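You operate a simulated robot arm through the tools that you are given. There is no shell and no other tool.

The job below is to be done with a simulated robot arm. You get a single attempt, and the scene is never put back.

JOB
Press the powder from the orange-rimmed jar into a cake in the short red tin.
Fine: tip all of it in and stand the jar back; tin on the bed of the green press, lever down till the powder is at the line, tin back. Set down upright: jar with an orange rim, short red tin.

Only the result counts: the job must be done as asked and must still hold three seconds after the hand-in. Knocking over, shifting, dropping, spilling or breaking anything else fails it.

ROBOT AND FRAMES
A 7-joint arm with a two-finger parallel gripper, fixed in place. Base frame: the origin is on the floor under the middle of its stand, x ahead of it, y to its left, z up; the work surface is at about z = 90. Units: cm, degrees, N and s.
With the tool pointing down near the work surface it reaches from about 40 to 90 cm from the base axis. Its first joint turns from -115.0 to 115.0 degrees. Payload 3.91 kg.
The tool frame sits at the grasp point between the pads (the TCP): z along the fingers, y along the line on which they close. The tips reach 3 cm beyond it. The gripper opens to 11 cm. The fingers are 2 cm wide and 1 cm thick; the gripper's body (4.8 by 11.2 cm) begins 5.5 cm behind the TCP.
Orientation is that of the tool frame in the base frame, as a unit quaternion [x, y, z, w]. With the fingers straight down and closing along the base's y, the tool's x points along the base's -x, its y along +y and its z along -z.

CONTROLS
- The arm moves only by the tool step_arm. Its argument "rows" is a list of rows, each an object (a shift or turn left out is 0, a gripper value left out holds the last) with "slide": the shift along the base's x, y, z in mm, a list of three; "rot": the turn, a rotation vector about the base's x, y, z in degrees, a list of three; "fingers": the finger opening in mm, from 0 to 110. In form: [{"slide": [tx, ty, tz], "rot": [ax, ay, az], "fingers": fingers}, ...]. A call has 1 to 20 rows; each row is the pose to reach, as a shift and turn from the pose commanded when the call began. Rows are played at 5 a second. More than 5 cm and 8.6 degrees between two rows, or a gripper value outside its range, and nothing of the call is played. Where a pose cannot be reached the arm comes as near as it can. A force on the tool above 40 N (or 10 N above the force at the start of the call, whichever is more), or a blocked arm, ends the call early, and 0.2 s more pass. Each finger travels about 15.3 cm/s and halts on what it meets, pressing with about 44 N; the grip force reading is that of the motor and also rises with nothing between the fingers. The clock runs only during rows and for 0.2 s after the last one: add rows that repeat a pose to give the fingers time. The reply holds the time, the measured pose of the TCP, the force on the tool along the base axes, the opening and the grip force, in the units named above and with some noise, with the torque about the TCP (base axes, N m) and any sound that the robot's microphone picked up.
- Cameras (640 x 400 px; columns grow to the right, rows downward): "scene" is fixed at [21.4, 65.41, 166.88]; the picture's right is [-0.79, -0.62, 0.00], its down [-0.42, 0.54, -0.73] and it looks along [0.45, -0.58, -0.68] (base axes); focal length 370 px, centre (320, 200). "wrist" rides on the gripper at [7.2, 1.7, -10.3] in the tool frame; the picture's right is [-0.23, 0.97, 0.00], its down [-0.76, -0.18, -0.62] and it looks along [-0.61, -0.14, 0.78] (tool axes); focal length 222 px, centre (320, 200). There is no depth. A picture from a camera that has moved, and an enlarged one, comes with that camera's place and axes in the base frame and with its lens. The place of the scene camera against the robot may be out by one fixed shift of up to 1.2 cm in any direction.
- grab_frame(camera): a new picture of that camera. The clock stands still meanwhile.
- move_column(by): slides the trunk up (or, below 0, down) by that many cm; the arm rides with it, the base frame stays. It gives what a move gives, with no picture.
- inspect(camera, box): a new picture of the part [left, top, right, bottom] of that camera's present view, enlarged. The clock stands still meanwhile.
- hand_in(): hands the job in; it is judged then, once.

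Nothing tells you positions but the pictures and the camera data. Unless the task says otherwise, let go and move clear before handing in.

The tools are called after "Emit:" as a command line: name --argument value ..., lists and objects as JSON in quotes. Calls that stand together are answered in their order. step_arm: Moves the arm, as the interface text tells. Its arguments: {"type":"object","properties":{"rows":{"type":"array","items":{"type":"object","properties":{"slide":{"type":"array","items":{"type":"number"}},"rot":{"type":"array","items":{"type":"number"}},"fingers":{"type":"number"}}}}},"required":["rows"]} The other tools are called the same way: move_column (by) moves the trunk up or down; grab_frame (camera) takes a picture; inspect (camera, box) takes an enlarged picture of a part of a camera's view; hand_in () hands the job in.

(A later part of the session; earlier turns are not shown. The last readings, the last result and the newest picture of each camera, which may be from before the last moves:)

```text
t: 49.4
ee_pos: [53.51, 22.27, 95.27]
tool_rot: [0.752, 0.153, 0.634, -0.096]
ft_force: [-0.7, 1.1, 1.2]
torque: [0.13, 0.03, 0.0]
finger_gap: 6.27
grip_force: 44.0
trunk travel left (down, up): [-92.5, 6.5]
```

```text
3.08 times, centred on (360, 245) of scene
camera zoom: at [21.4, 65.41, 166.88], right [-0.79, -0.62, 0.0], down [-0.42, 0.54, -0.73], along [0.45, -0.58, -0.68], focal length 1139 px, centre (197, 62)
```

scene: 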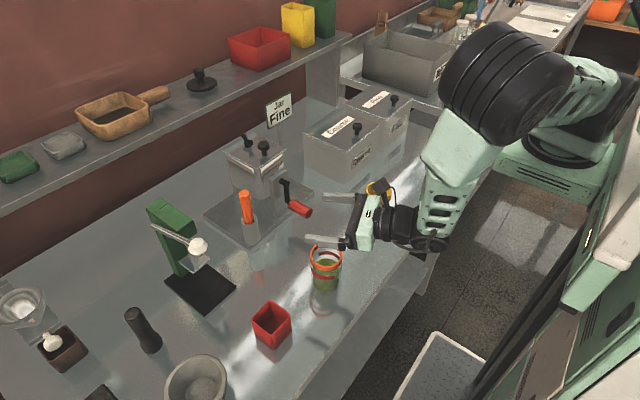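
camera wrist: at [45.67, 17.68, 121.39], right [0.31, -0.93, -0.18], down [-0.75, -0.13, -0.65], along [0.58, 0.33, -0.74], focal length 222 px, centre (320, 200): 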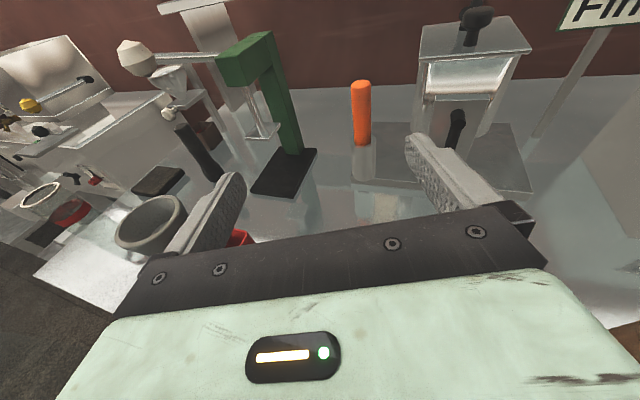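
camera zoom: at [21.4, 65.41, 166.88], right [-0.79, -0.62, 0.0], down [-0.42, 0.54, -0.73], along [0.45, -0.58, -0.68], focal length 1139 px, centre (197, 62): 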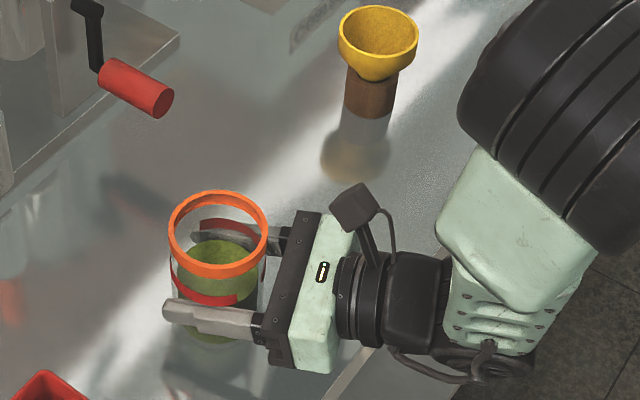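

The jar is gripped (6.27 cm). I lift it a little to check the hold, then higher.

Emit:
step_arm --rows '[{"slide": [0, 0, 5]}, {"slide": [0, 0, 15]}, {"slide": [0, 0, 30]}, {"slide": [0, 0, 60]}, {"slide": [0, 0, 90]}, {"slide": [0, 0, 120]}, {"slide": [0, 0, 150]}, {"slide": [0, 0, 165]}, {"slide": [0, 0, 165]}]'

Emit:
grab_frame --camera "scene"

Emit:
grab_frame --camera "wrist"

```text
t: 51.4
ee_pos: [53.5, 22.52, 111.41]
tool_rot: [0.752, 0.153, 0.634, -0.096]
ft_force: [0.4, -1.3, -2.0]
torque: [0.0, 0.0, 0.01]
finger_gap: 6.21
grip_force: 44.3
trunk travel left (down, up): [-92.5, 6.5]
```

```text
taken
```

scene: 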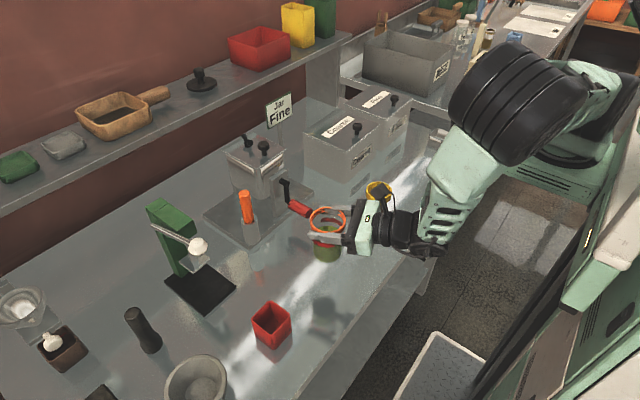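

```text
taken
camera wrist: at [45.5, 18.1, 120.45], right [0.31, -0.93, -0.18], down [-0.75, -0.13, -0.65], along [0.58, 0.33, -0.74], focal length 222 px, centre (320, 200)
```

wrist: 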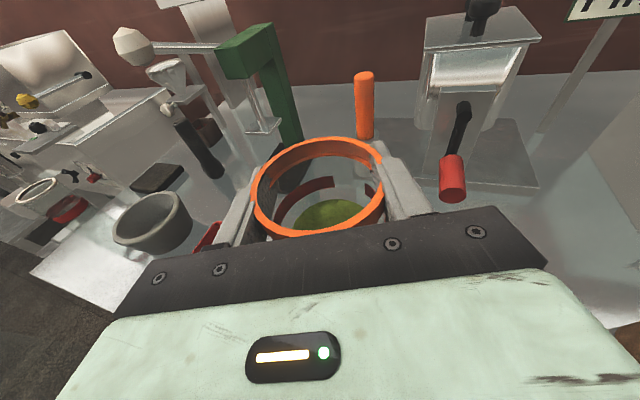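

The jar is up, but the rim looks lower in the fingers than expected. I zoom in to check how it sits.

Emit:
inspect --camera "scene" --box '[270, 180, 400, 290]'

Emit:
inspect --camera "wrist" --box '[220, 110, 440, 250]'

```text
3.64 times, centred on (335, 235) of scene
camera zoom: at [21.4, 65.41, 166.88], right [-0.79, -0.62, 0.0], down [-0.42, 0.54, -0.73], along [0.45, -0.58, -0.68], focal length 1346 px, centre (266, 73)
```

zoom: 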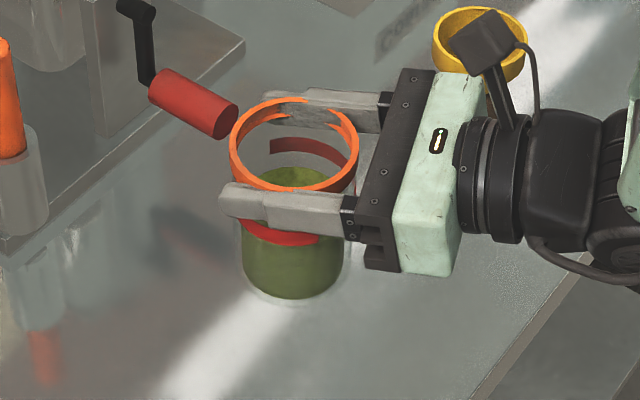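

```text
2.86 times, centred on (330, 180) of wrist
camera zoom: at [45.5, 18.1, 120.45], right [0.31, -0.93, -0.18], down [-0.75, -0.13, -0.65], along [0.58, 0.33, -0.74], focal length 635 px, centre (291, 257)
```

zoom: 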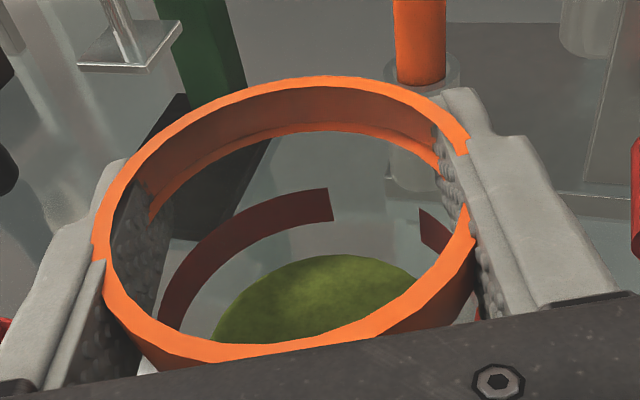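

The jar slid down in the grip until the rim came near the fingers. I hold still for a second to see whether it's still slipping.

Emit:
step_arm --rows '[{"fingers": 40}, {"fingers": 40}, {"fingers": 40}, {"fingers": 40}, {"fingers": 40}]'

Emit:
inspect --camera "scene" --box '[270, 180, 400, 290]'

Emit:
inspect --camera "wrist" --box '[220, 110, 440, 250]'

```text
t: 52.6
ee_pos: [53.39, 22.43, 111.45]
tool_rot: [0.752, 0.152, 0.634, -0.096]
ft_force: [-0.1, 0.7, -1.1]
torque: [0.01, -0.01, -0.03]
finger_gap: 6.21
grip_force: 44.3
trunk travel left (down, up): [-92.5, 6.5]
```

```text
3.64 times, centred on (335, 235) of scene
camera zoom: at [21.4, 65.41, 166.88], right [-0.79, -0.62, 0.0], down [-0.42, 0.54, -0.73], along [0.45, -0.58, -0.68], focal length 1346 px, centre (266, 73)
```

zoom: 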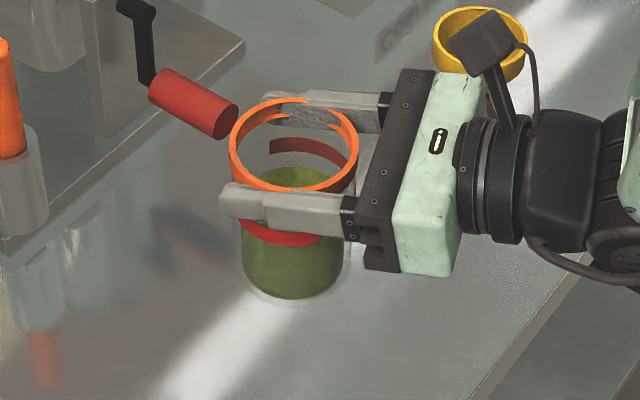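

```text
2.86 times, centred on (330, 180) of wrist
camera zoom: at [45.5, 18.11, 120.43], right [0.31, -0.93, -0.18], down [-0.75, -0.13, -0.65], along [0.58, 0.33, -0.74], focal length 635 px, centre (291, 257)
```

zoom: 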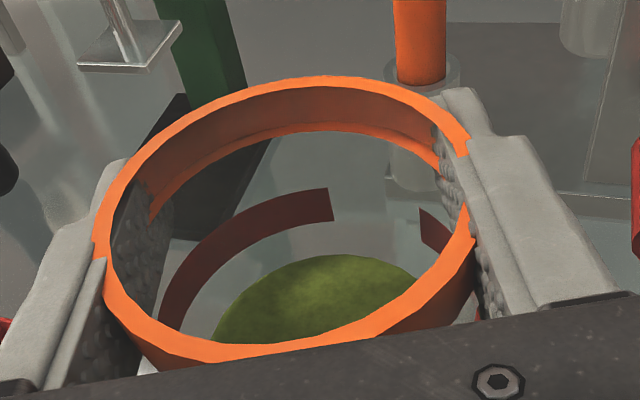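

It is stable now. Before tilting, I want to know how firmly it's held, so I lower it close to the bench and do a small quick up-down test there.

Emit:
step_arm --rows '[{"slide": [0, 0, -20]}, {"slide": [0, 0, -45]}, {"slide": [0, 0, -70]}, {"slide": [0, 0, -90]}, {"slide": [0, 0, -100]}, {"slide": [0, 0, -100]}]'

Emit:
inspect --camera "scene" --box '[270, 200, 400, 310]'

Emit:
step_arm --rows '[{"slide": [0, 0, 15]}, {"slide": [0, 0, 0]}, {"slide": [0, 0, 15]}, {"slide": [0, 0, 0]}, {"slide": [0, 0, 15]}, {"slide": [0, 0, 0]}, {"slide": [0, 0, 0]}]'

Emit:
inspect --camera "scene" --box '[270, 200, 400, 310]'

Emit:
inspect --camera "wrist" --box '[220, 110, 440, 250]'

```text
t: 54.0
ee_pos: [53.42, 22.22, 101.38]
tool_rot: [0.752, 0.153, 0.634, -0.097]
ft_force: [0.1, -0.1, -1.0]
torque: [0.0, 0.04, -0.04]
finger_gap: 6.21
grip_force: 43.9
trunk travel left (down, up): [-92.5, 6.5]
```

```text
3.64 times, centred on (335, 255) of scene
camera zoom: at [21.4, 65.41, 166.88], right [-0.79, -0.62, 0.0], down [-0.42, 0.54, -0.73], along [0.45, -0.58, -0.68], focal length 1346 px, centre (266, 0)
```

zoom: 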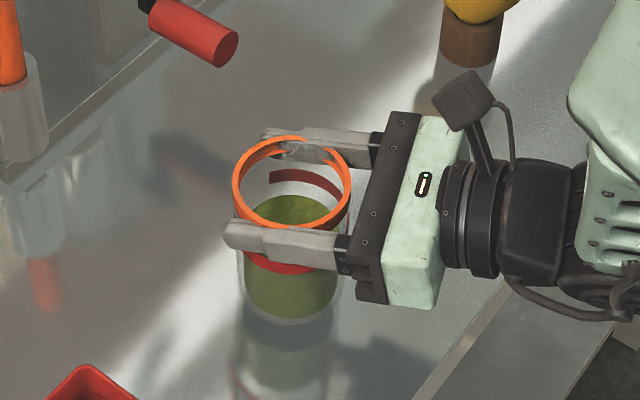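

```text
t: 55.6
ee_pos: [53.51, 22.04, 101.55]
tool_rot: [0.752, 0.153, 0.634, -0.096]
ft_force: [-0.2, -0.4, -1.4]
torque: [0.04, 0.0, 0.01]
finger_gap: 6.21
grip_force: 43.7
trunk travel left (down, up): [-92.5, 6.5]
```

```text
3.64 times, centred on (335, 255) of scene
camera zoom: at [21.4, 65.41, 166.88], right [-0.79, -0.62, 0.0], down [-0.42, 0.54, -0.73], along [0.45, -0.58, -0.68], focal length 1346 px, centre (266, 0)
```

zoom: 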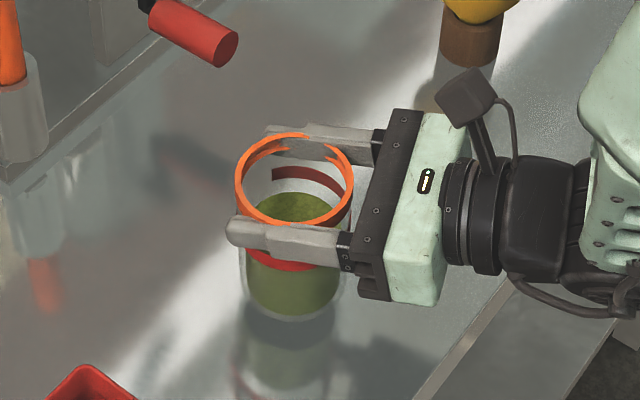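

```text
2.86 times, centred on (330, 180) of wrist
camera zoom: at [45.58, 17.73, 110.56], right [0.31, -0.93, -0.18], down [-0.75, -0.13, -0.65], along [0.58, 0.33, -0.74], focal length 635 px, centre (291, 257)
```

zoom: 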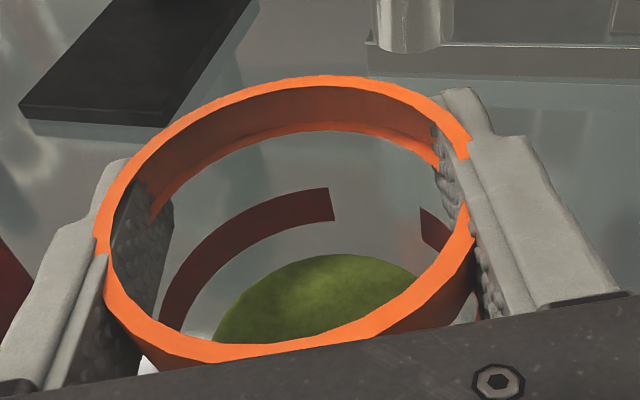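

Shaking caused no slip. Next I lower the jar to the bench to test whether the fingers would slide along the glass under a small axial load (as in the inverted position).

Emit:
step_arm --rows '[{"slide": [0, 0, -10]}, {"slide": [0, 0, -18]}, {"slide": [0, 0, -24]}, {"slide": [0, 0, -24]}]'

Emit:
inspect --camera "scene" --box '[270, 210, 400, 320]'

```text
t: 56.6
ee_pos: [53.33, 22.26, 99.43]
tool_rot: [0.75, 0.151, 0.637, -0.096]
ft_force: [5.3, -0.9, 32.1]
torque: [0.91, 0.05, -0.11]
finger_gap: 6.27
grip_force: 43.9
trunk travel left (down, up): [-92.5, 6.5]
```

```text
3.64 times, centred on (335, 265) of scene
camera zoom: at [21.4, 65.41, 166.88], right [-0.79, -0.62, 0.0], down [-0.42, 0.54, -0.73], along [0.45, -0.58, -0.68], focal length 1346 px, centre (266, -36)
```

zoom: 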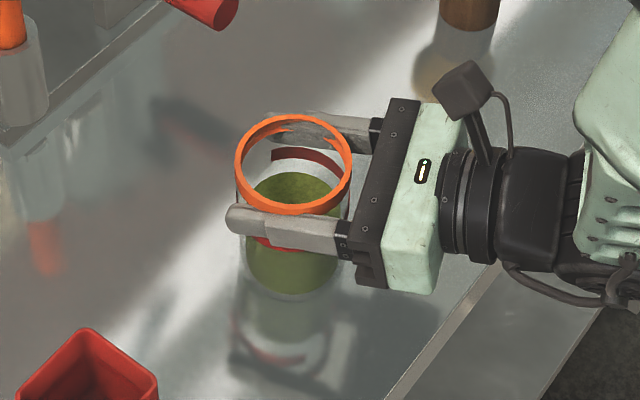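

The grip held against about 30 N axial load, so friction is ample for pouring. I lift again and check that the jar comes along without slipping.

Emit:
step_arm --rows '[{"slide": [0, 0, 8]}, {"slide": [0, 0, 20]}, {"slide": [0, 0, 40]}, {"slide": [0, 0, 70]}, {"slide": [0, 0, 100]}, {"slide": [0, 0, 130]}, {"slide": [0, 0, 140]}, {"slide": [0, 0, 140]}]'

Emit:
inspect --camera "scene" --box '[270, 180, 400, 290]'

Emit:
inspect --camera "wrist" --box '[220, 110, 440, 250]'

```text
t: 58.4
ee_pos: [53.52, 22.21, 113.11]
tool_rot: [0.752, 0.153, 0.634, -0.096]
ft_force: [-0.4, -0.8, -1.7]
torque: [-0.01, -0.01, 0.0]
finger_gap: 6.21
grip_force: 44.5
trunk travel left (down, up): [-92.5, 6.5]
```

```text
3.64 times, centred on (335, 235) of scene
camera zoom: at [21.4, 65.41, 166.88], right [-0.79, -0.62, 0.0], down [-0.42, 0.54, -0.73], along [0.45, -0.58, -0.68], focal length 1346 px, centre (266, 73)
```

zoom: 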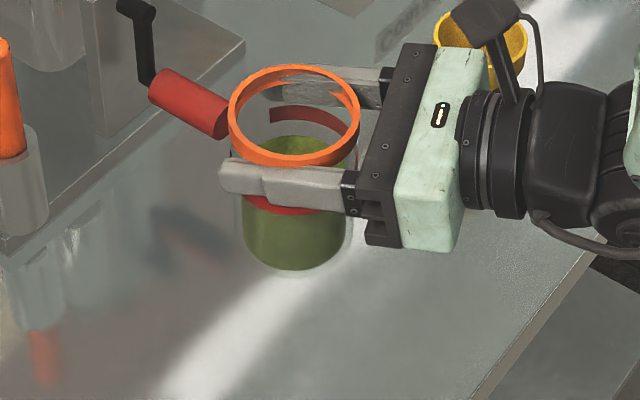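

```text
2.86 times, centred on (330, 180) of wrist
camera zoom: at [45.65, 17.93, 122.17], right [0.31, -0.93, -0.18], down [-0.75, -0.13, -0.65], along [0.58, 0.33, -0.74], focal length 635 px, centre (291, 257)
```

zoom: 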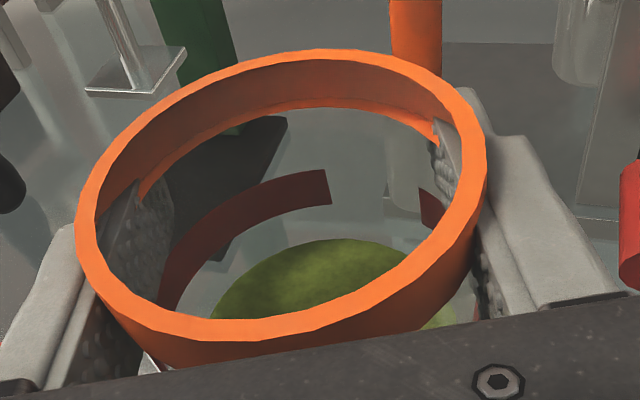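

The jar now comes up firmly, with its mouth about 1.2 cm above the grip. I carry it over to the tin, upright and high.

Emit:
step_arm --rows '[{"slide": [-1, 20, 0], "rot": [0, 0, 1]}, {"slide": [-2, 50, 0], "rot": [0, 0, 2.5]}, {"slide": [-3, 80, 0], "rot": [0, 0, 4]}, {"slide": [-4, 110, 0], "rot": [0, 0, 5.5]}, {"slide": [-5, 140, 0], "rot": [0, 0, 7]}, {"slide": [-6, 170, 0], "rot": [0, 0, 8.5]}, {"slide": [-7, 195, 0], "rot": [0, 0, 10]}, {"slide": [-7, 212, 0], "rot": [0, 0, 10]}, {"slide": [-7, 212, 0], "rot": [0, 0, 10]}, {"slide": [-7, 212, 0], "rot": [0, 0, 10]}]'

Emit:
grab_frame --camera "scene"

```text
t: 60.6
ee_pos: [52.9, 43.5, 113.02]
tool_rot: [0.736, 0.218, 0.623, -0.151]
ft_force: [0.6, 0.3, -1.6]
torque: [-0.01, 0.0, 0.0]
finger_gap: 6.21
grip_force: 44.0
trunk travel left (down, up): [-92.5, 6.5]
```

```text
taken
```

scene: 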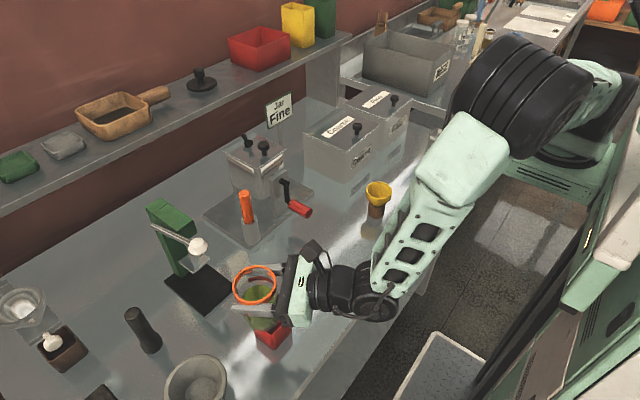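

Upright over the tin. I tilt to about 56° (below the flow angle) while lowering.

Emit:
step_arm --rows '[{"slide": [0, 0, -5], "rot": [6.06, 3.51, 0]}, {"slide": [0, 0, -12], "rot": [12.11, 7.03, 0]}, {"slide": [0, -1, -20], "rot": [18.17, 10.54, 0]}, {"slide": [0, -1, -30], "rot": [24.22, 14.06, 0]}, {"slide": [0, -2, -40], "rot": [30.28, 17.57, 0]}, {"slide": [0, -2, -50], "rot": [36.33, 21.08, 0]}, {"slide": [0, -3, -60], "rot": [42.39, 24.6, 0]}, {"slide": [0, -3, -70], "rot": [48.44, 28.11, 0]}, {"slide": [0, -3, -70], "rot": [48.44, 28.11, 0]}]'

Emit:
inspect --camera "scene" --box '[190, 210, 400, 350]'

Emit:
grab_frame --camera "wrist"

```text
t: 62.6
ee_pos: [52.88, 43.23, 106.09]
tool_rot: [0.734, -0.096, 0.465, -0.485]
ft_force: [0.0, 0.8, -1.8]
torque: [-0.02, -0.01, -0.02]
finger_gap: 6.19
grip_force: 43.8
trunk travel left (down, up): [-92.5, 6.5]
```

```text
2.86 times, centred on (295, 280) of scene
camera zoom: at [21.4, 65.41, 166.88], right [-0.79, -0.62, 0.0], down [-0.42, 0.54, -0.73], along [0.45, -0.58, -0.68], focal length 1058 px, centre (391, -29)
```

zoom: 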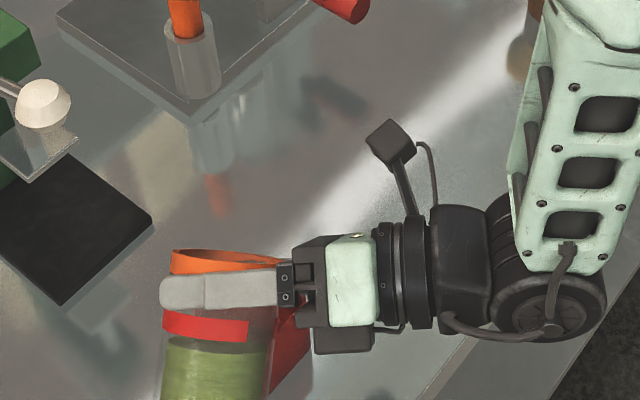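

```text
taken
camera wrist: at [49.2, 31.61, 109.95], right [0.18, -0.36, -0.91], down [-0.96, 0.15, -0.24], along [0.23, 0.92, -0.32], focal length 222 px, centre (320, 200)
```

wrist: 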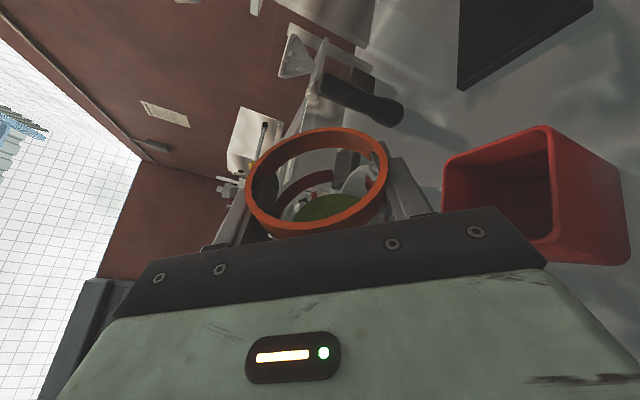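

The wrist view confirms the geometry: the lip is over the tin opening and no powder has moved out yet. I tilt slowly on to 70°, then look.

Emit:
step_arm --rows '[{"slide": [0.7, -1.1, -3.5], "rot": [1.73, 1.0, 0]}, {"slide": [1.5, -2.3, -7.3], "rot": [3.46, 2.01, 0]}, {"slide": [2.1, -3.3, -11], "rot": [5.62, 3.26, 0]}, {"slide": [2.6, -4.3, -14.9], "rot": [7.79, 4.52, 0]}, {"slide": [3.2, -5.4, -18], "rot": [9.95, 5.77, 0]}, {"slide": [3.9, -6.5, -20.7], "rot": [12.11, 7.03, 0]}, {"slide": [3.9, -6.5, -20.7], "rot": [12.11, 7.03, 0]}]'

Emit:
grab_frame --camera "wrist"

```text
t: 64.2
ee_pos: [53.08, 42.56, 104.08]
tool_rot: [0.707, -0.174, 0.407, -0.551]
ft_force: [-0.3, -0.2, -1.1]
torque: [-0.07, -0.06, 0.01]
finger_gap: 6.23
grip_force: 43.6
trunk travel left (down, up): [-92.5, 6.5]
```

```text
taken
camera wrist: at [49.95, 30.36, 105.81], right [0.06, -0.16, -0.98], down [-0.98, 0.19, -0.09], along [0.2, 0.97, -0.15], focal length 222 px, centre (320, 200)
```

wrist: 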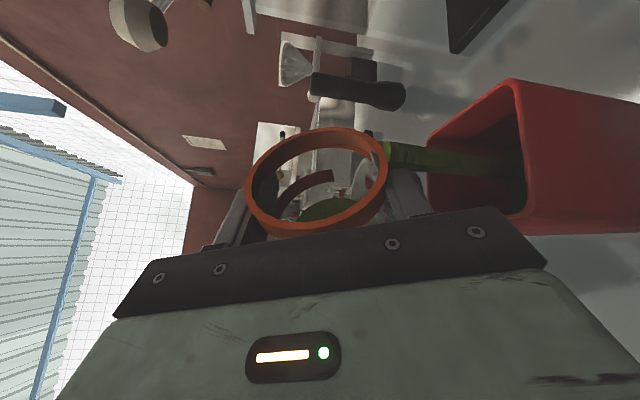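

Powder has begun to flow in a stream into the tin. I check from the scene camera and enlarge the wrist view for any stray powder.

Emit:
inspect --camera "wrist" --box '[340, 60, 600, 250]'

Emit:
inspect --camera "scene" --box '[200, 230, 360, 370]'

```text
2.11 times, centred on (470, 155) of wrist
camera zoom: at [49.95, 30.36, 105.81], right [0.06, -0.16, -0.98], down [-0.98, 0.19, -0.09], along [0.2, 0.97, -0.15], focal length 468 px, centre (4, 295)
```

zoom: 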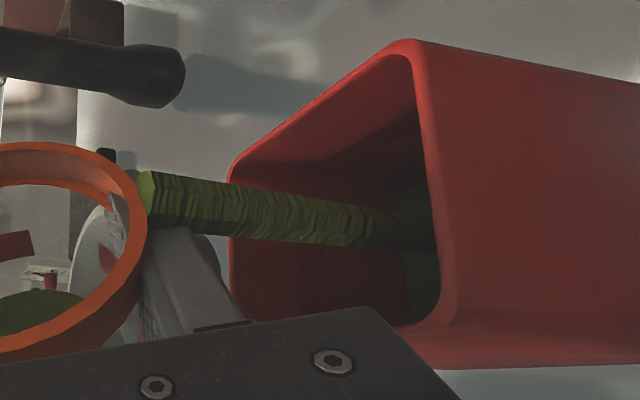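

```text
2.86 times, centred on (280, 300) of scene
camera zoom: at [21.4, 65.41, 166.88], right [-0.79, -0.62, 0.0], down [-0.42, 0.54, -0.73], along [0.45, -0.58, -0.68], focal length 1058 px, centre (434, -86)
```

zoom: 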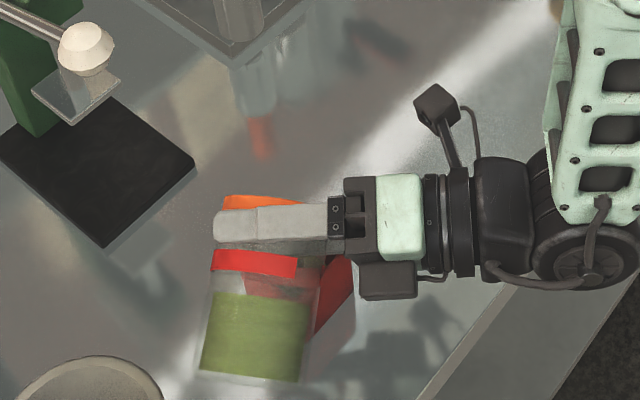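

The stream falls cleanly into the tin. I keep tilting slowly to 80°.

Emit:
step_arm --rows '[{"slide": [2, -0.8, -2.8], "rot": [1.73, 1.0, 0]}, {"slide": [2, -0.8, -2.8], "rot": [1.73, 1.0, 0]}, {"slide": [3, -2.2, -5.8], "rot": [4.33, 2.51, 0]}, {"slide": [3, -2.2, -5.8], "rot": [4.33, 2.51, 0]}, {"slide": [4, -3.5, -7.5], "rot": [6.49, 3.77, 0]}, {"slide": [4, -3.5, -7.5], "rot": [6.49, 3.77, 0]}, {"slide": [4.7, -4.7, -8.8], "rot": [8.65, 5.02, 0]}, {"slide": [4.7, -4.7, -8.8], "rot": [8.65, 5.02, 0]}]'

Emit:
grab_frame --camera "wrist"

Emit:
inspect --camera "scene" --box '[200, 230, 360, 370]'

```text
t: 66.0
ee_pos: [53.68, 42.22, 103.15]
tool_rot: [0.681, -0.228, 0.361, -0.595]
ft_force: [-0.5, 0.2, -0.9]
torque: [-0.07, -0.02, 0.01]
finger_gap: 6.19
grip_force: 44.0
trunk travel left (down, up): [-92.5, 6.5]
```

```text
taken
camera wrist: at [50.59, 29.77, 103.28], right [-0.03, -0.01, -1.0], down [-0.98, 0.19, 0.03], along [0.19, 0.98, -0.02], focal length 222 px, centre (320, 200)
```

wrist: 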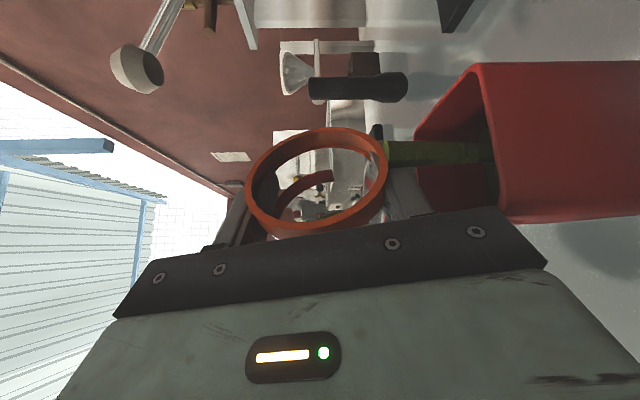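

```text
2.86 times, centred on (280, 300) of scene
camera zoom: at [21.4, 65.41, 166.88], right [-0.79, -0.62, 0.0], down [-0.42, 0.54, -0.73], along [0.45, -0.58, -0.68], focal length 1058 px, centre (434, -86)
```

zoom: 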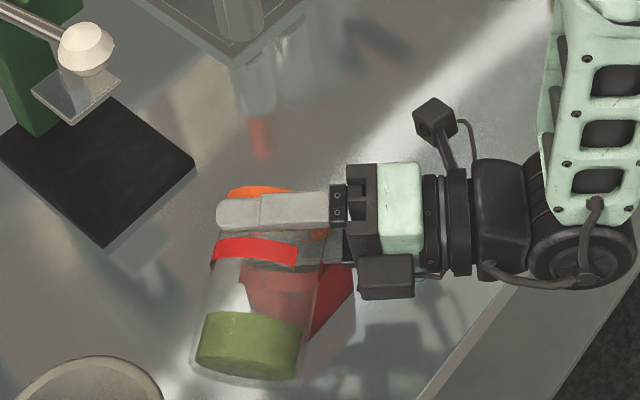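

About half has gone in, with no spill visible. I continue to 90° with the lip kept over the tin.

Emit:
step_arm --rows '[{"slide": [0, -2, -0.5], "rot": [2.16, 1.26, 0]}, {"slide": [0, -2, -0.5], "rot": [2.16, 1.26, 0]}, {"slide": [0.5, -4, -1], "rot": [4.33, 2.51, 0]}, {"slide": [0.5, -4, -1], "rot": [4.33, 2.51, 0]}, {"slide": [1.2, -5.3, -0.5], "rot": [6.49, 3.77, 0]}, {"slide": [1.2, -5.3, -0.5], "rot": [6.49, 3.77, 0]}, {"slide": [2, -6.6, 0], "rot": [8.65, 5.02, 0]}, {"slide": [2, -6.6, 0], "rot": [8.65, 5.02, 0]}]'

Emit:
grab_frame --camera "wrist"

Emit:
inspect --camera "scene" --box '[200, 230, 360, 370]'

```text
t: 67.8
ee_pos: [53.95, 41.48, 103.16]
tool_rot: [0.649, -0.281, 0.312, -0.634]
ft_force: [-0.8, -0.1, -0.5]
torque: [-0.05, 0.0, -0.02]
finger_gap: 6.16
grip_force: 44.1
trunk travel left (down, up): [-92.5, 6.5]
```

```text
taken
camera wrist: at [50.78, 29.08, 101.77], right [-0.12, 0.14, -0.98], down [-0.97, 0.18, 0.14], along [0.2, 0.97, 0.11], focal length 222 px, centre (320, 200)
```

wrist: 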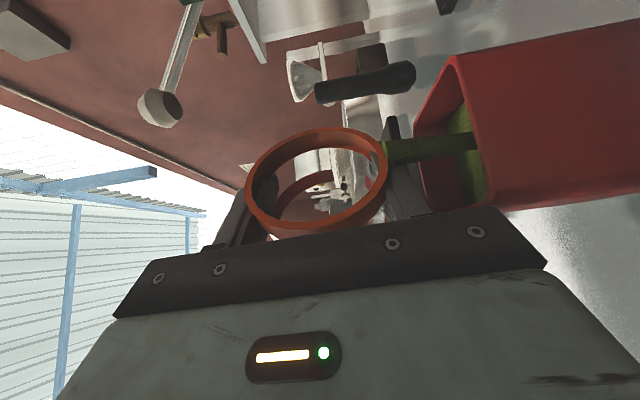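

```text
2.86 times, centred on (280, 300) of scene
camera zoom: at [21.4, 65.41, 166.88], right [-0.79, -0.62, 0.0], down [-0.42, 0.54, -0.73], along [0.45, -0.58, -0.68], focal length 1058 px, centre (434, -86)
```

zoom: 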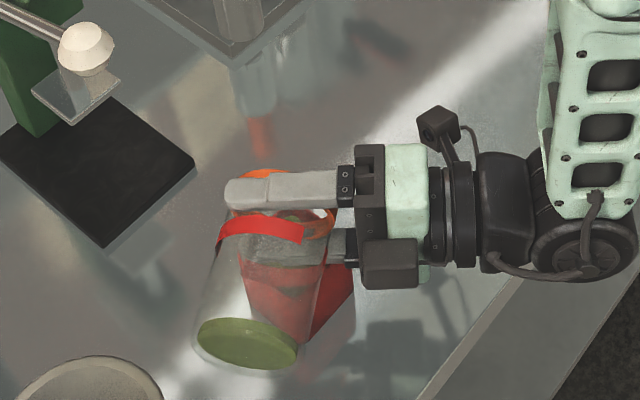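

Most is in the tin now. I go on slowly to 110°.

Emit:
step_arm --rows '[{"slide": [0.6, -1.2, 0.4], "rot": [2.16, 1.26, 0]}, {"slide": [1.2, -2.4, 0.8], "rot": [4.33, 2.51, 0]}, {"slide": [1.8, -3.6, 1.2], "rot": [6.49, 3.77, 0]}, {"slide": [2.4, -4.8, 1.5], "rot": [8.65, 5.02, 0]}, {"slide": [3.2, -6.2, 1.6], "rot": [10.81, 6.28, 0]}, {"slide": [4, -7.7, 1.8], "rot": [12.98, 7.53, 0]}, {"slide": [4.9, -9.1, 1.9], "rot": [15.14, 8.79, 0]}, {"slide": [5.7, -10.6, 2], "rot": [17.3, 10.04, 0]}, {"slide": [5.7, -10.6, 2], "rot": [17.3, 10.04, 0]}]'

Emit:
grab_frame --camera "wrist"

Emit:
inspect --camera "scene" --box '[200, 230, 360, 370]'

```text
t: 69.8
ee_pos: [54.51, 40.44, 103.25]
tool_rot: [-0.57, 0.379, -0.21, 0.698]
ft_force: [-0.2, -0.8, -0.3]
torque: [-0.06, -0.01, 0.02]
finger_gap: 6.2
grip_force: 44.1
trunk travel left (down, up): [-92.5, 6.5]
```

```text
taken
camera wrist: at [50.79, 28.92, 98.95], right [-0.28, 0.42, -0.86], down [-0.93, 0.11, 0.35], along [0.24, 0.9, 0.36], focal length 222 px, centre (320, 200)
```

wrist: 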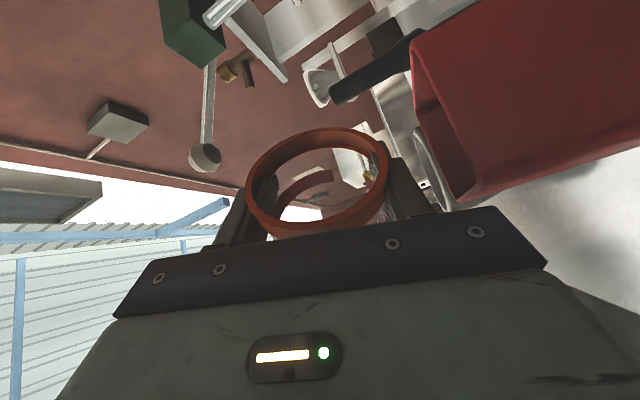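

```text
2.86 times, centred on (280, 300) of scene
camera zoom: at [21.4, 65.41, 166.88], right [-0.79, -0.62, 0.0], down [-0.42, 0.54, -0.73], along [0.45, -0.58, -0.68], focal length 1058 px, centre (434, -86)
```

zoom: 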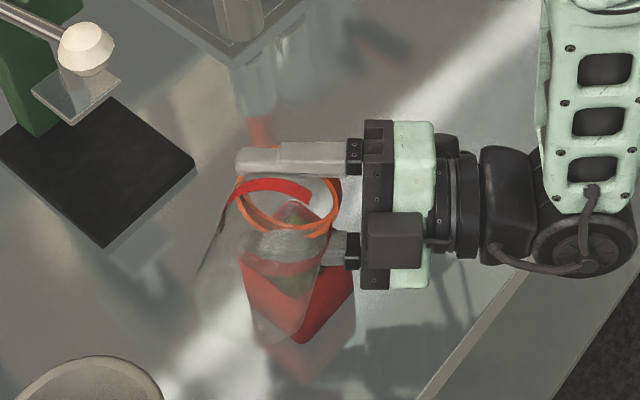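

The jar looks empty. To be sure all of it is out, I tilt on to 140° over the tin and hold.

Emit:
step_arm --rows '[{"slide": [0.9, -1.5, 0], "rot": [2.16, 1.26, 0]}, {"slide": [1.7, -2.9, 0], "rot": [4.33, 2.51, 0]}, {"slide": [2.5, -4.3, 0], "rot": [6.49, 3.77, 0]}, {"slide": [3.4, -5.8, 0], "rot": [8.65, 5.02, 0]}, {"slide": [4.2, -7.2, 0], "rot": [10.81, 6.28, 0]}, {"slide": [5, -8.6, -0.5], "rot": [12.98, 7.53, 0]}, {"slide": [5.8, -10, -1], "rot": [15.14, 8.79, 0]}, {"slide": [6.6, -11.4, -1.5], "rot": [17.3, 10.04, 0]}, {"slide": [8, -14, -2], "rot": [21.63, 12.55, 0]}, {"slide": [9.5, -16.5, -2.5], "rot": [25.95, 15.06, 0]}, {"slide": [9.5, -16.5, -2.5], "rot": [25.95, 15.06, 0]}, {"slide": [9.5, -16.5, -2.5], "rot": [25.95, 15.06, 0]}, {"slide": [9.5, -16.5, -2.5], "rot": [25.95, 15.06, 0]}, {"slide": [9.5, -16.5, -2.5], "rot": [25.95, 15.06, 0]}]'

Emit:
grab_frame --camera "wrist"

Emit:
inspect --camera "scene" --box '[200, 230, 360, 370]'

```text
t: 72.8
ee_pos: [55.53, 38.68, 102.97]
tool_rot: [-0.423, 0.503, -0.043, 0.752]
ft_force: [0.0, 0.2, -1.2]
torque: [-0.03, -0.01, 0.02]
finger_gap: 6.17
grip_force: 44.3
trunk travel left (down, up): [-92.5, 6.5]
```

```text
taken
camera wrist: at [50.17, 30.01, 95.24], right [-0.46, 0.73, -0.5], down [-0.8, -0.11, 0.59], along [0.37, 0.67, 0.64], focal length 222 px, centre (320, 200)
```

wrist: 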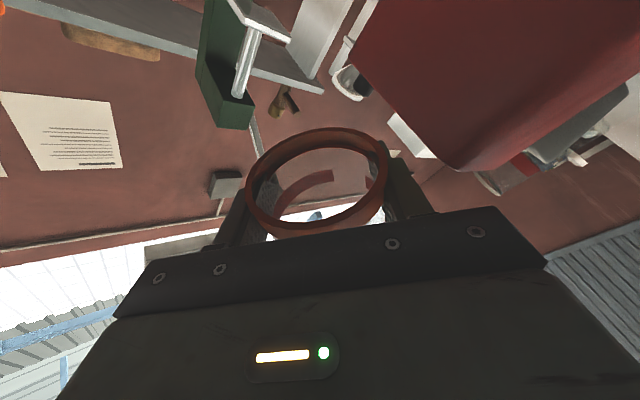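

```text
2.86 times, centred on (280, 300) of scene
camera zoom: at [21.4, 65.41, 166.88], right [-0.79, -0.62, 0.0], down [-0.42, 0.54, -0.73], along [0.45, -0.58, -0.68], focal length 1058 px, centre (434, -86)
```

zoom: 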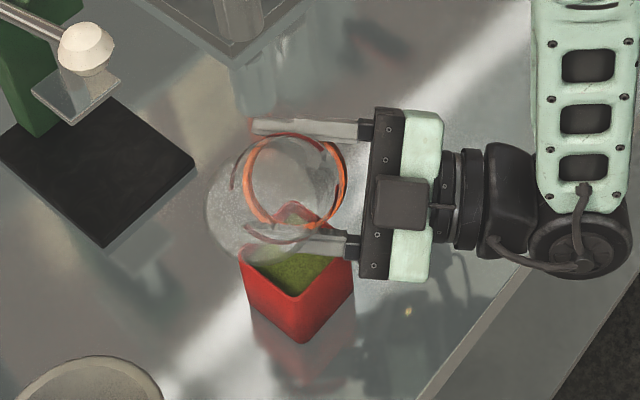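

The jar is empty and the powder lies in the tin. I raise and roll the jar back upright.

Emit:
step_arm --rows '[{"slide": [0, 0, 25], "rot": [0, 0, 0]}, {"slide": [0, 0, 50], "rot": [-6.92, -4.01, 0]}, {"slide": [-2, 4, 75], "rot": [-13.84, -8.02, 0]}, {"slide": [-4, 8, 90], "rot": [-20.76, -12.03, 0]}, {"slide": [-6, 12, 100], "rot": [-27.68, -16.04, 0]}, {"slide": [-8, 16, 100], "rot": [-34.6, -20.05, 0]}, {"slide": [-10, 18, 100], "rot": [-41.52, -24.06, 0]}, {"slide": [-12, 20, 100], "rot": [-48.44, -28.07, 0]}, {"slide": [-14, 22, 100], "rot": [-55.36, -32.08, 0]}, {"slide": [-16, 26, 100], "rot": [-62.28, -36.09, 0]}, {"slide": [-18, 30, 100], "rot": [-69.2, -40.1, 0]}, {"slide": [-20, 34, 100], "rot": [-76.12, -44.11, 0]}, {"slide": [-22, 38, 100], "rot": [-83.04, -48.12, 0]}, {"slide": [-25, 40, 100], "rot": [-89.96, -52.13, 0]}, {"slide": [-25, 40, 100], "rot": [-96.88, -56.14, 0]}, {"slide": [-25, 40, 100], "rot": [-103.8, -60.15, 0]}, {"slide": [-25, 40, 100], "rot": [-110.72, -64.16, 0]}, {"slide": [-25, 40, 100], "rot": [-117.64, -68.17, 0]}, {"slide": [-25, 40, 100], "rot": [-121.1, -70.28, 0]}, {"slide": [-25, 40, 100], "rot": [-121.1, -70.28, 0]}]'

Emit:
grab_frame --camera "scene"

Emit:
grab_frame --camera "wrist"

```text
t: 77.0
ee_pos: [52.84, 42.71, 113.09]
tool_rot: [0.735, 0.218, 0.624, -0.151]
ft_force: [0.2, -0.1, -2.1]
torque: [0.0, 0.0, -0.01]
finger_gap: 6.2
grip_force: 44.3
trunk travel left (down, up): [-92.5, 6.5]
```

```text
taken
```

scene: 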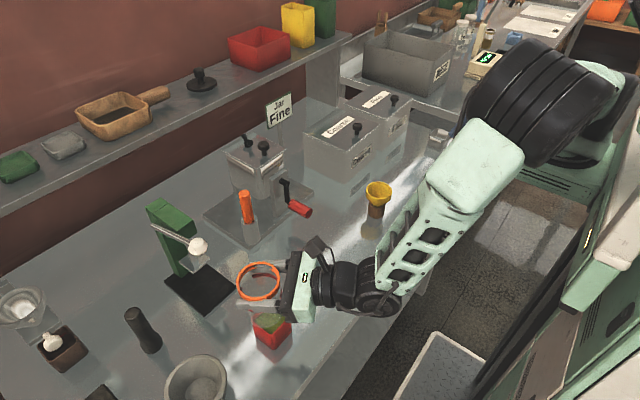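

```text
taken
camera wrist: at [45.86, 37.03, 122.03], right [0.47, -0.87, -0.17], down [-0.72, -0.26, -0.65], along [0.52, 0.43, -0.74], focal length 222 px, centre (320, 200)
```

wrist: 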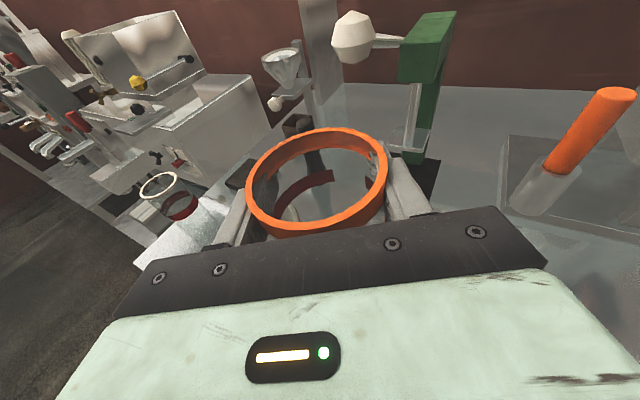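

The jar is upright and empty. I carry it back to where it stood.

Emit:
step_arm --rows '[{"slide": [1, -25, 0], "rot": [0, 0, -1]}, {"slide": [2, -55, 0], "rot": [0, 0, -2.5]}, {"slide": [3, -85, 0], "rot": [0, 0, -4]}, {"slide": [4, -115, 0], "rot": [0, 0, -5.5]}, {"slide": [5, -145, 0], "rot": [0, 0, -7]}, {"slide": [6, -175, -10], "rot": [0, 0, -8.5]}, {"slide": [6.6, -195, -30], "rot": [0, 0, -10]}, {"slide": [6.6, -204.6, -60], "rot": [0, 0, -10]}, {"slide": [6.6, -204.6, -90], "rot": [0, 0, -10]}, {"slide": [6.6, -204.6, -115], "rot": [0, 0, -10]}, {"slide": [6.6, -204.6, -115], "rot": [0, 0, -10]}]'

Emit:
grab_frame --camera "scene"

```text
t: 79.4
ee_pos: [53.42, 22.31, 101.54]
tool_rot: [0.752, 0.153, 0.634, -0.096]
ft_force: [-0.3, 0.8, -1.7]
torque: [0.02, 0.0, 0.01]
finger_gap: 6.19
grip_force: 44.2
trunk travel left (down, up): [-92.5, 6.5]
```

```text
taken
```

scene: 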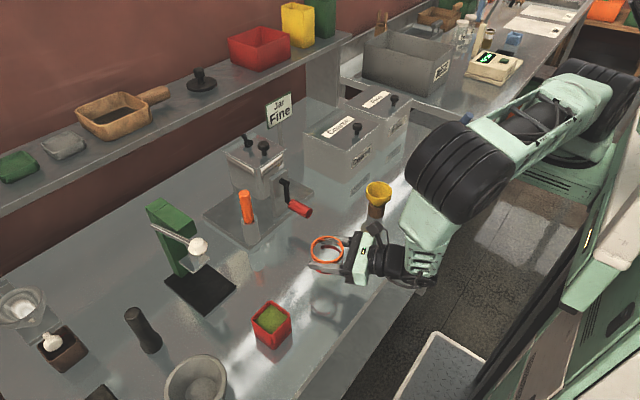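

Above its place. I lower gently until the base touches.

Emit:
step_arm --rows '[{"slide": [0, 0, -4]}, {"slide": [0, 0, -8]}, {"slide": [0, 0, -12]}, {"slide": [0, 0, -15]}, {"slide": [0, 0, -15]}]'

Emit:
inspect --camera "scene" --box '[270, 210, 400, 320]'

```text
t: 80.6
ee_pos: [53.61, 22.33, 100.14]
tool_rot: [0.751, 0.153, 0.635, -0.097]
ft_force: [-0.2, -0.3, -1.1]
torque: [-0.01, -0.01, -0.03]
finger_gap: 6.18
grip_force: 43.9
trunk travel left (down, up): [-92.5, 6.5]
```

```text
3.64 times, centred on (335, 265) of scene
camera zoom: at [21.4, 65.41, 166.88], right [-0.79, -0.62, 0.0], down [-0.42, 0.54, -0.73], along [0.45, -0.58, -0.68], focal length 1346 px, centre (266, -36)
```

zoom: 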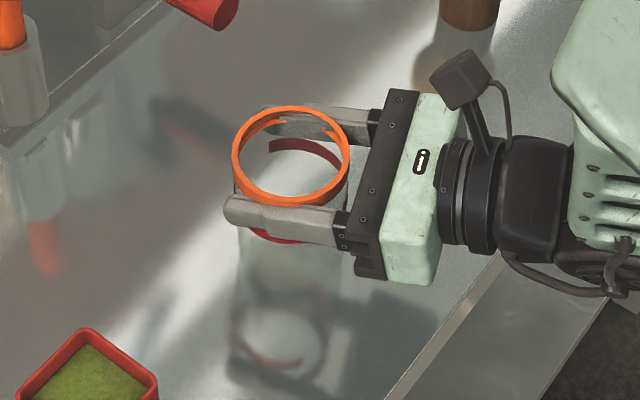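

Still no contact force; I go on down in 2 mm steps.

Emit:
step_arm --rows '[{"slide": [0, 0, -2]}, {"slide": [0, 0, -4]}, {"slide": [0, 0, -4]}]'

Emit:
step_arm --rows '[{"slide": [0, 0, -1.5]}, {"slide": [0, 0, -3]}, {"slide": [0, 0, -3]}]'

```text
t: 81.4
ee_pos: [53.57, 22.36, 99.84]
tool_rot: [0.752, 0.153, 0.634, -0.096]
ft_force: [0.1, -0.3, -1.7]
torque: [0.0, -0.03, 0.02]
finger_gap: 6.17
grip_force: 43.9
trunk travel left (down, up): [-92.5, 6.5]
```

```text
t: 82.2
ee_pos: [53.63, 22.27, 99.32]
tool_rot: [0.751, 0.154, 0.634, -0.097]
ft_force: [0.2, -0.3, 5.2]
torque: [0.13, 0.08, 0.01]
finger_gap: 6.17
grip_force: 43.9
trunk travel left (down, up): [-92.5, 6.5]
```

The base is on the bench (about +5 N). I release gently.

Emit:
step_arm --rows '[{"fingers": 64}, {"fingers": 68}, {"fingers": 75}, {"fingers": 85}, {"fingers": 100}, {"fingers": 110}, {"fingers": 110}]'

Emit:
inspect --camera "scene" --box '[270, 210, 400, 320]'

```text
t: 83.8
ee_pos: [53.51, 22.23, 99.41]
tool_rot: [0.752, 0.153, 0.634, -0.096]
ft_force: [0.4, 0.3, -1.0]
torque: [0.0, -0.01, 0.02]
finger_gap: 11.02
grip_force: 0.1
trunk travel left (down, up): [-92.5, 6.5]
```

```text
3.64 times, centred on (335, 265) of scene
camera zoom: at [21.4, 65.41, 166.88], right [-0.79, -0.62, 0.0], down [-0.42, 0.54, -0.73], along [0.45, -0.58, -0.68], focal length 1346 px, centre (266, -36)
```

zoom: 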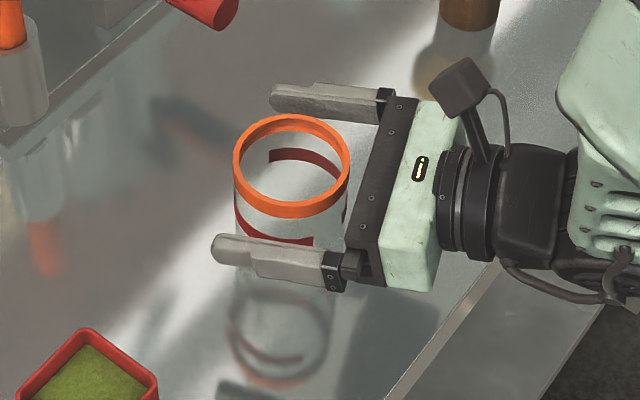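

The jar stands by itself. I rise straight up and inspect the tin and the jar.

Emit:
step_arm --rows '[{"slide": [0, 0, 20]}, {"slide": [0, 0, 50]}, {"slide": [0, 0, 90]}, {"slide": [0, 0, 130]}, {"slide": [0, 0, 130]}]'

Emit:
grab_frame --camera "scene"

Emit:
inspect --camera "scene" --box '[230, 230, 370, 370]'

Emit:
inspect --camera "scene" --box '[245, 290, 301, 355]'

```text
t: 85.0
ee_pos: [53.6, 22.53, 112.42]
tool_rot: [0.752, 0.152, 0.634, -0.096]
ft_force: [-0.3, 0.8, -1.0]
torque: [0.05, -0.02, -0.04]
finger_gap: 10.99
grip_force: 0.1
trunk travel left (down, up): [-92.5, 6.5]
```

```text
taken
```

scene: 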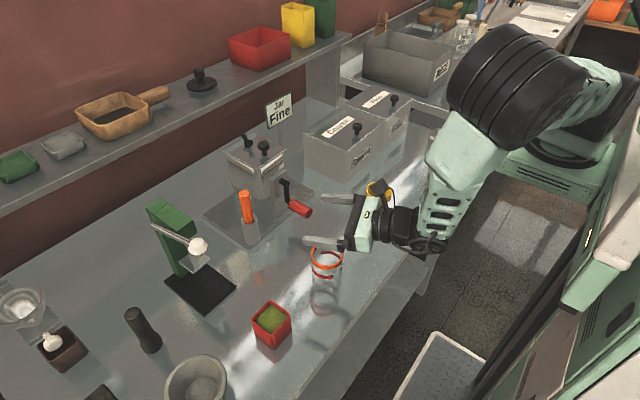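

```text
2.86 times, centred on (300, 300) of scene
camera zoom: at [21.4, 65.41, 166.88], right [-0.79, -0.62, 0.0], down [-0.42, 0.54, -0.73], along [0.45, -0.58, -0.68], focal length 1058 px, centre (377, -86)
```

zoom: 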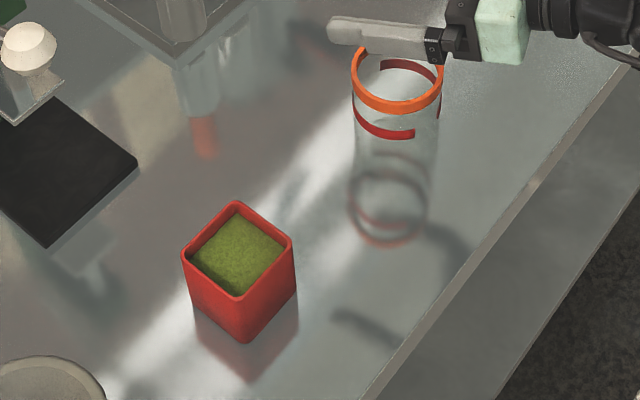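

```text
6.15 times, centred on (273, 322) of scene
camera zoom: at [21.4, 65.41, 166.88], right [-0.79, -0.62, 0.0], down [-0.42, 0.54, -0.73], along [0.45, -0.58, -0.68], focal length 2278 px, centre (609, -554)
```

zoom: 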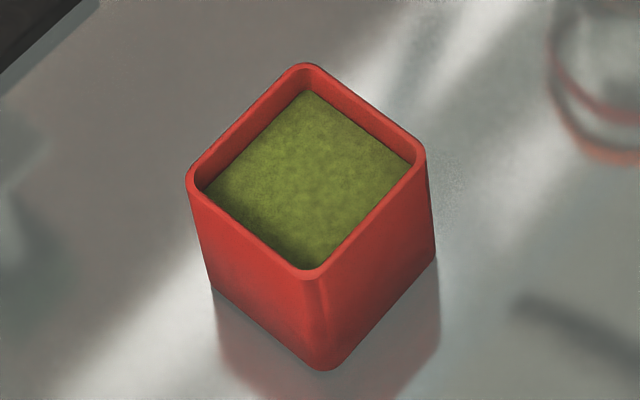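

Jar is empty and standing; the tin is filled above its line, no spill. Now I turn the tool to point straight along +x (square to the tin) and go above the tin.

Emit:
step_arm --rows '[{"slide": [0, 25, 0], "rot": [0, 0, -4]}, {"slide": [2, 60, 0], "rot": [0, 0, -8]}, {"slide": [4, 95, 0], "rot": [0, 0, -12]}, {"slide": [6, 130, 0], "rot": [0, 0, -16]}, {"slide": [8, 160, -10], "rot": [0, 0, -20]}, {"slide": [9, 173, -20], "rot": [0, 0, -20]}, {"slide": [9, 173, -30], "rot": [0, 0, -20]}, {"slide": [9, 173, -30], "rot": [0, 0, -20]}]'

Emit:
grab_frame --camera "scene"

Emit:
grab_frame --camera "wrist"

```text
t: 86.8
ee_pos: [54.59, 39.44, 109.18]
tool_rot: [0.767, 0.02, 0.641, 0.016]
ft_force: [-0.2, 0.2, -1.1]
torque: [-0.02, 0.0, 0.0]
finger_gap: 11.0
grip_force: 0.0
trunk travel left (down, up): [-92.5, 6.5]
```

```text
taken
```

scene: 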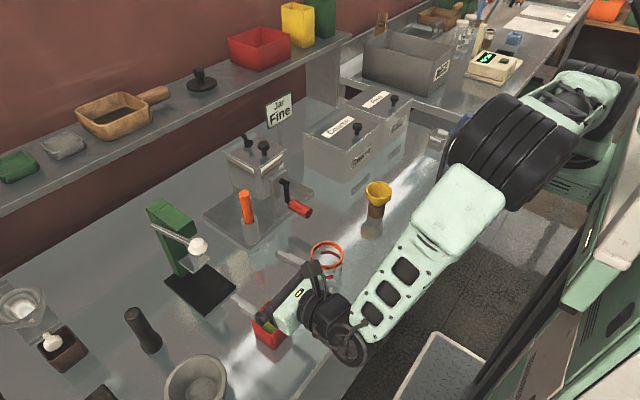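

```text
taken
camera wrist: at [45.61, 38.06, 118.27], right [-0.03, -0.98, -0.18], down [-0.75, 0.14, -0.65], along [0.66, 0.11, -0.74], focal length 222 px, centre (320, 200)
```

wrist: 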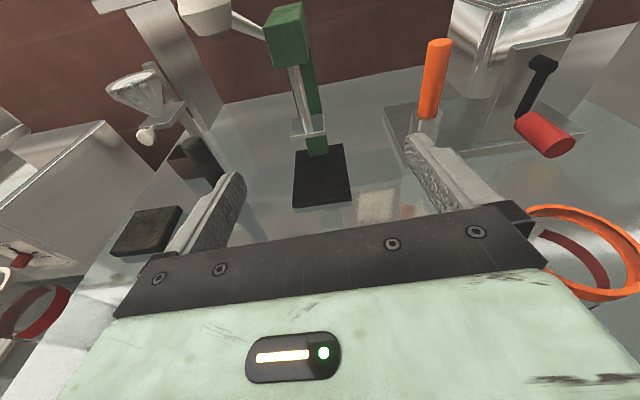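

The pose is reached but with a ~3° roll error, which I'll correct. I also take an enlarged view of the press from here to measure its plate.

Emit:
inspect --camera "wrist" --box '[250, 100, 390, 220]'

Emit:
inspect --camera "wrist" --box '[170, 0, 330, 110]'

Emit:
step_arm --rows '[{"rot": [1.4, 0, -0.3]}, {"rot": [2.87, 0, -0.6]}, {"rot": [2.87, 0, -0.6]}]'

```text
3.33 times, centred on (320, 160) of wrist
camera zoom: at [45.61, 38.06, 118.27], right [-0.03, -0.98, -0.18], down [-0.75, 0.14, -0.65], along [0.66, 0.11, -0.74], focal length 740 px, centre (320, 333)
```

zoom: 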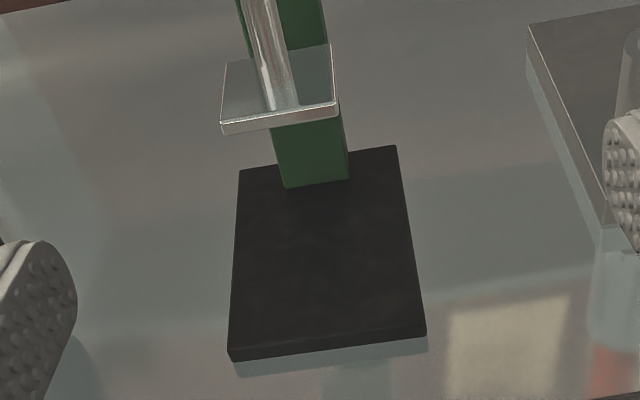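

```text
3.64 times, centred on (250, 55) of wrist
camera zoom: at [45.61, 38.06, 118.27], right [-0.03, -0.98, -0.18], down [-0.75, 0.14, -0.65], along [0.66, 0.11, -0.74], focal length 808 px, centre (574, 727)
```

zoom: 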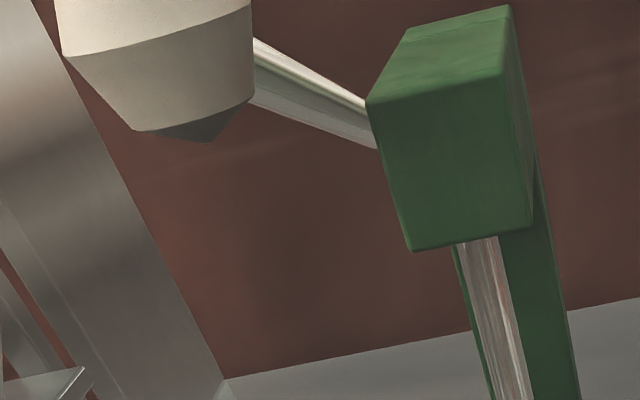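

```text
t: 87.6
ee_pos: [54.56, 39.43, 109.28]
tool_rot: [0.767, 0.0, 0.641, -0.001]
ft_force: [0.1, 0.2, 0.2]
torque: [0.04, -0.03, 0.01]
finger_gap: 11.01
grip_force: 0.1
trunk travel left (down, up): [-92.5, 6.5]
```

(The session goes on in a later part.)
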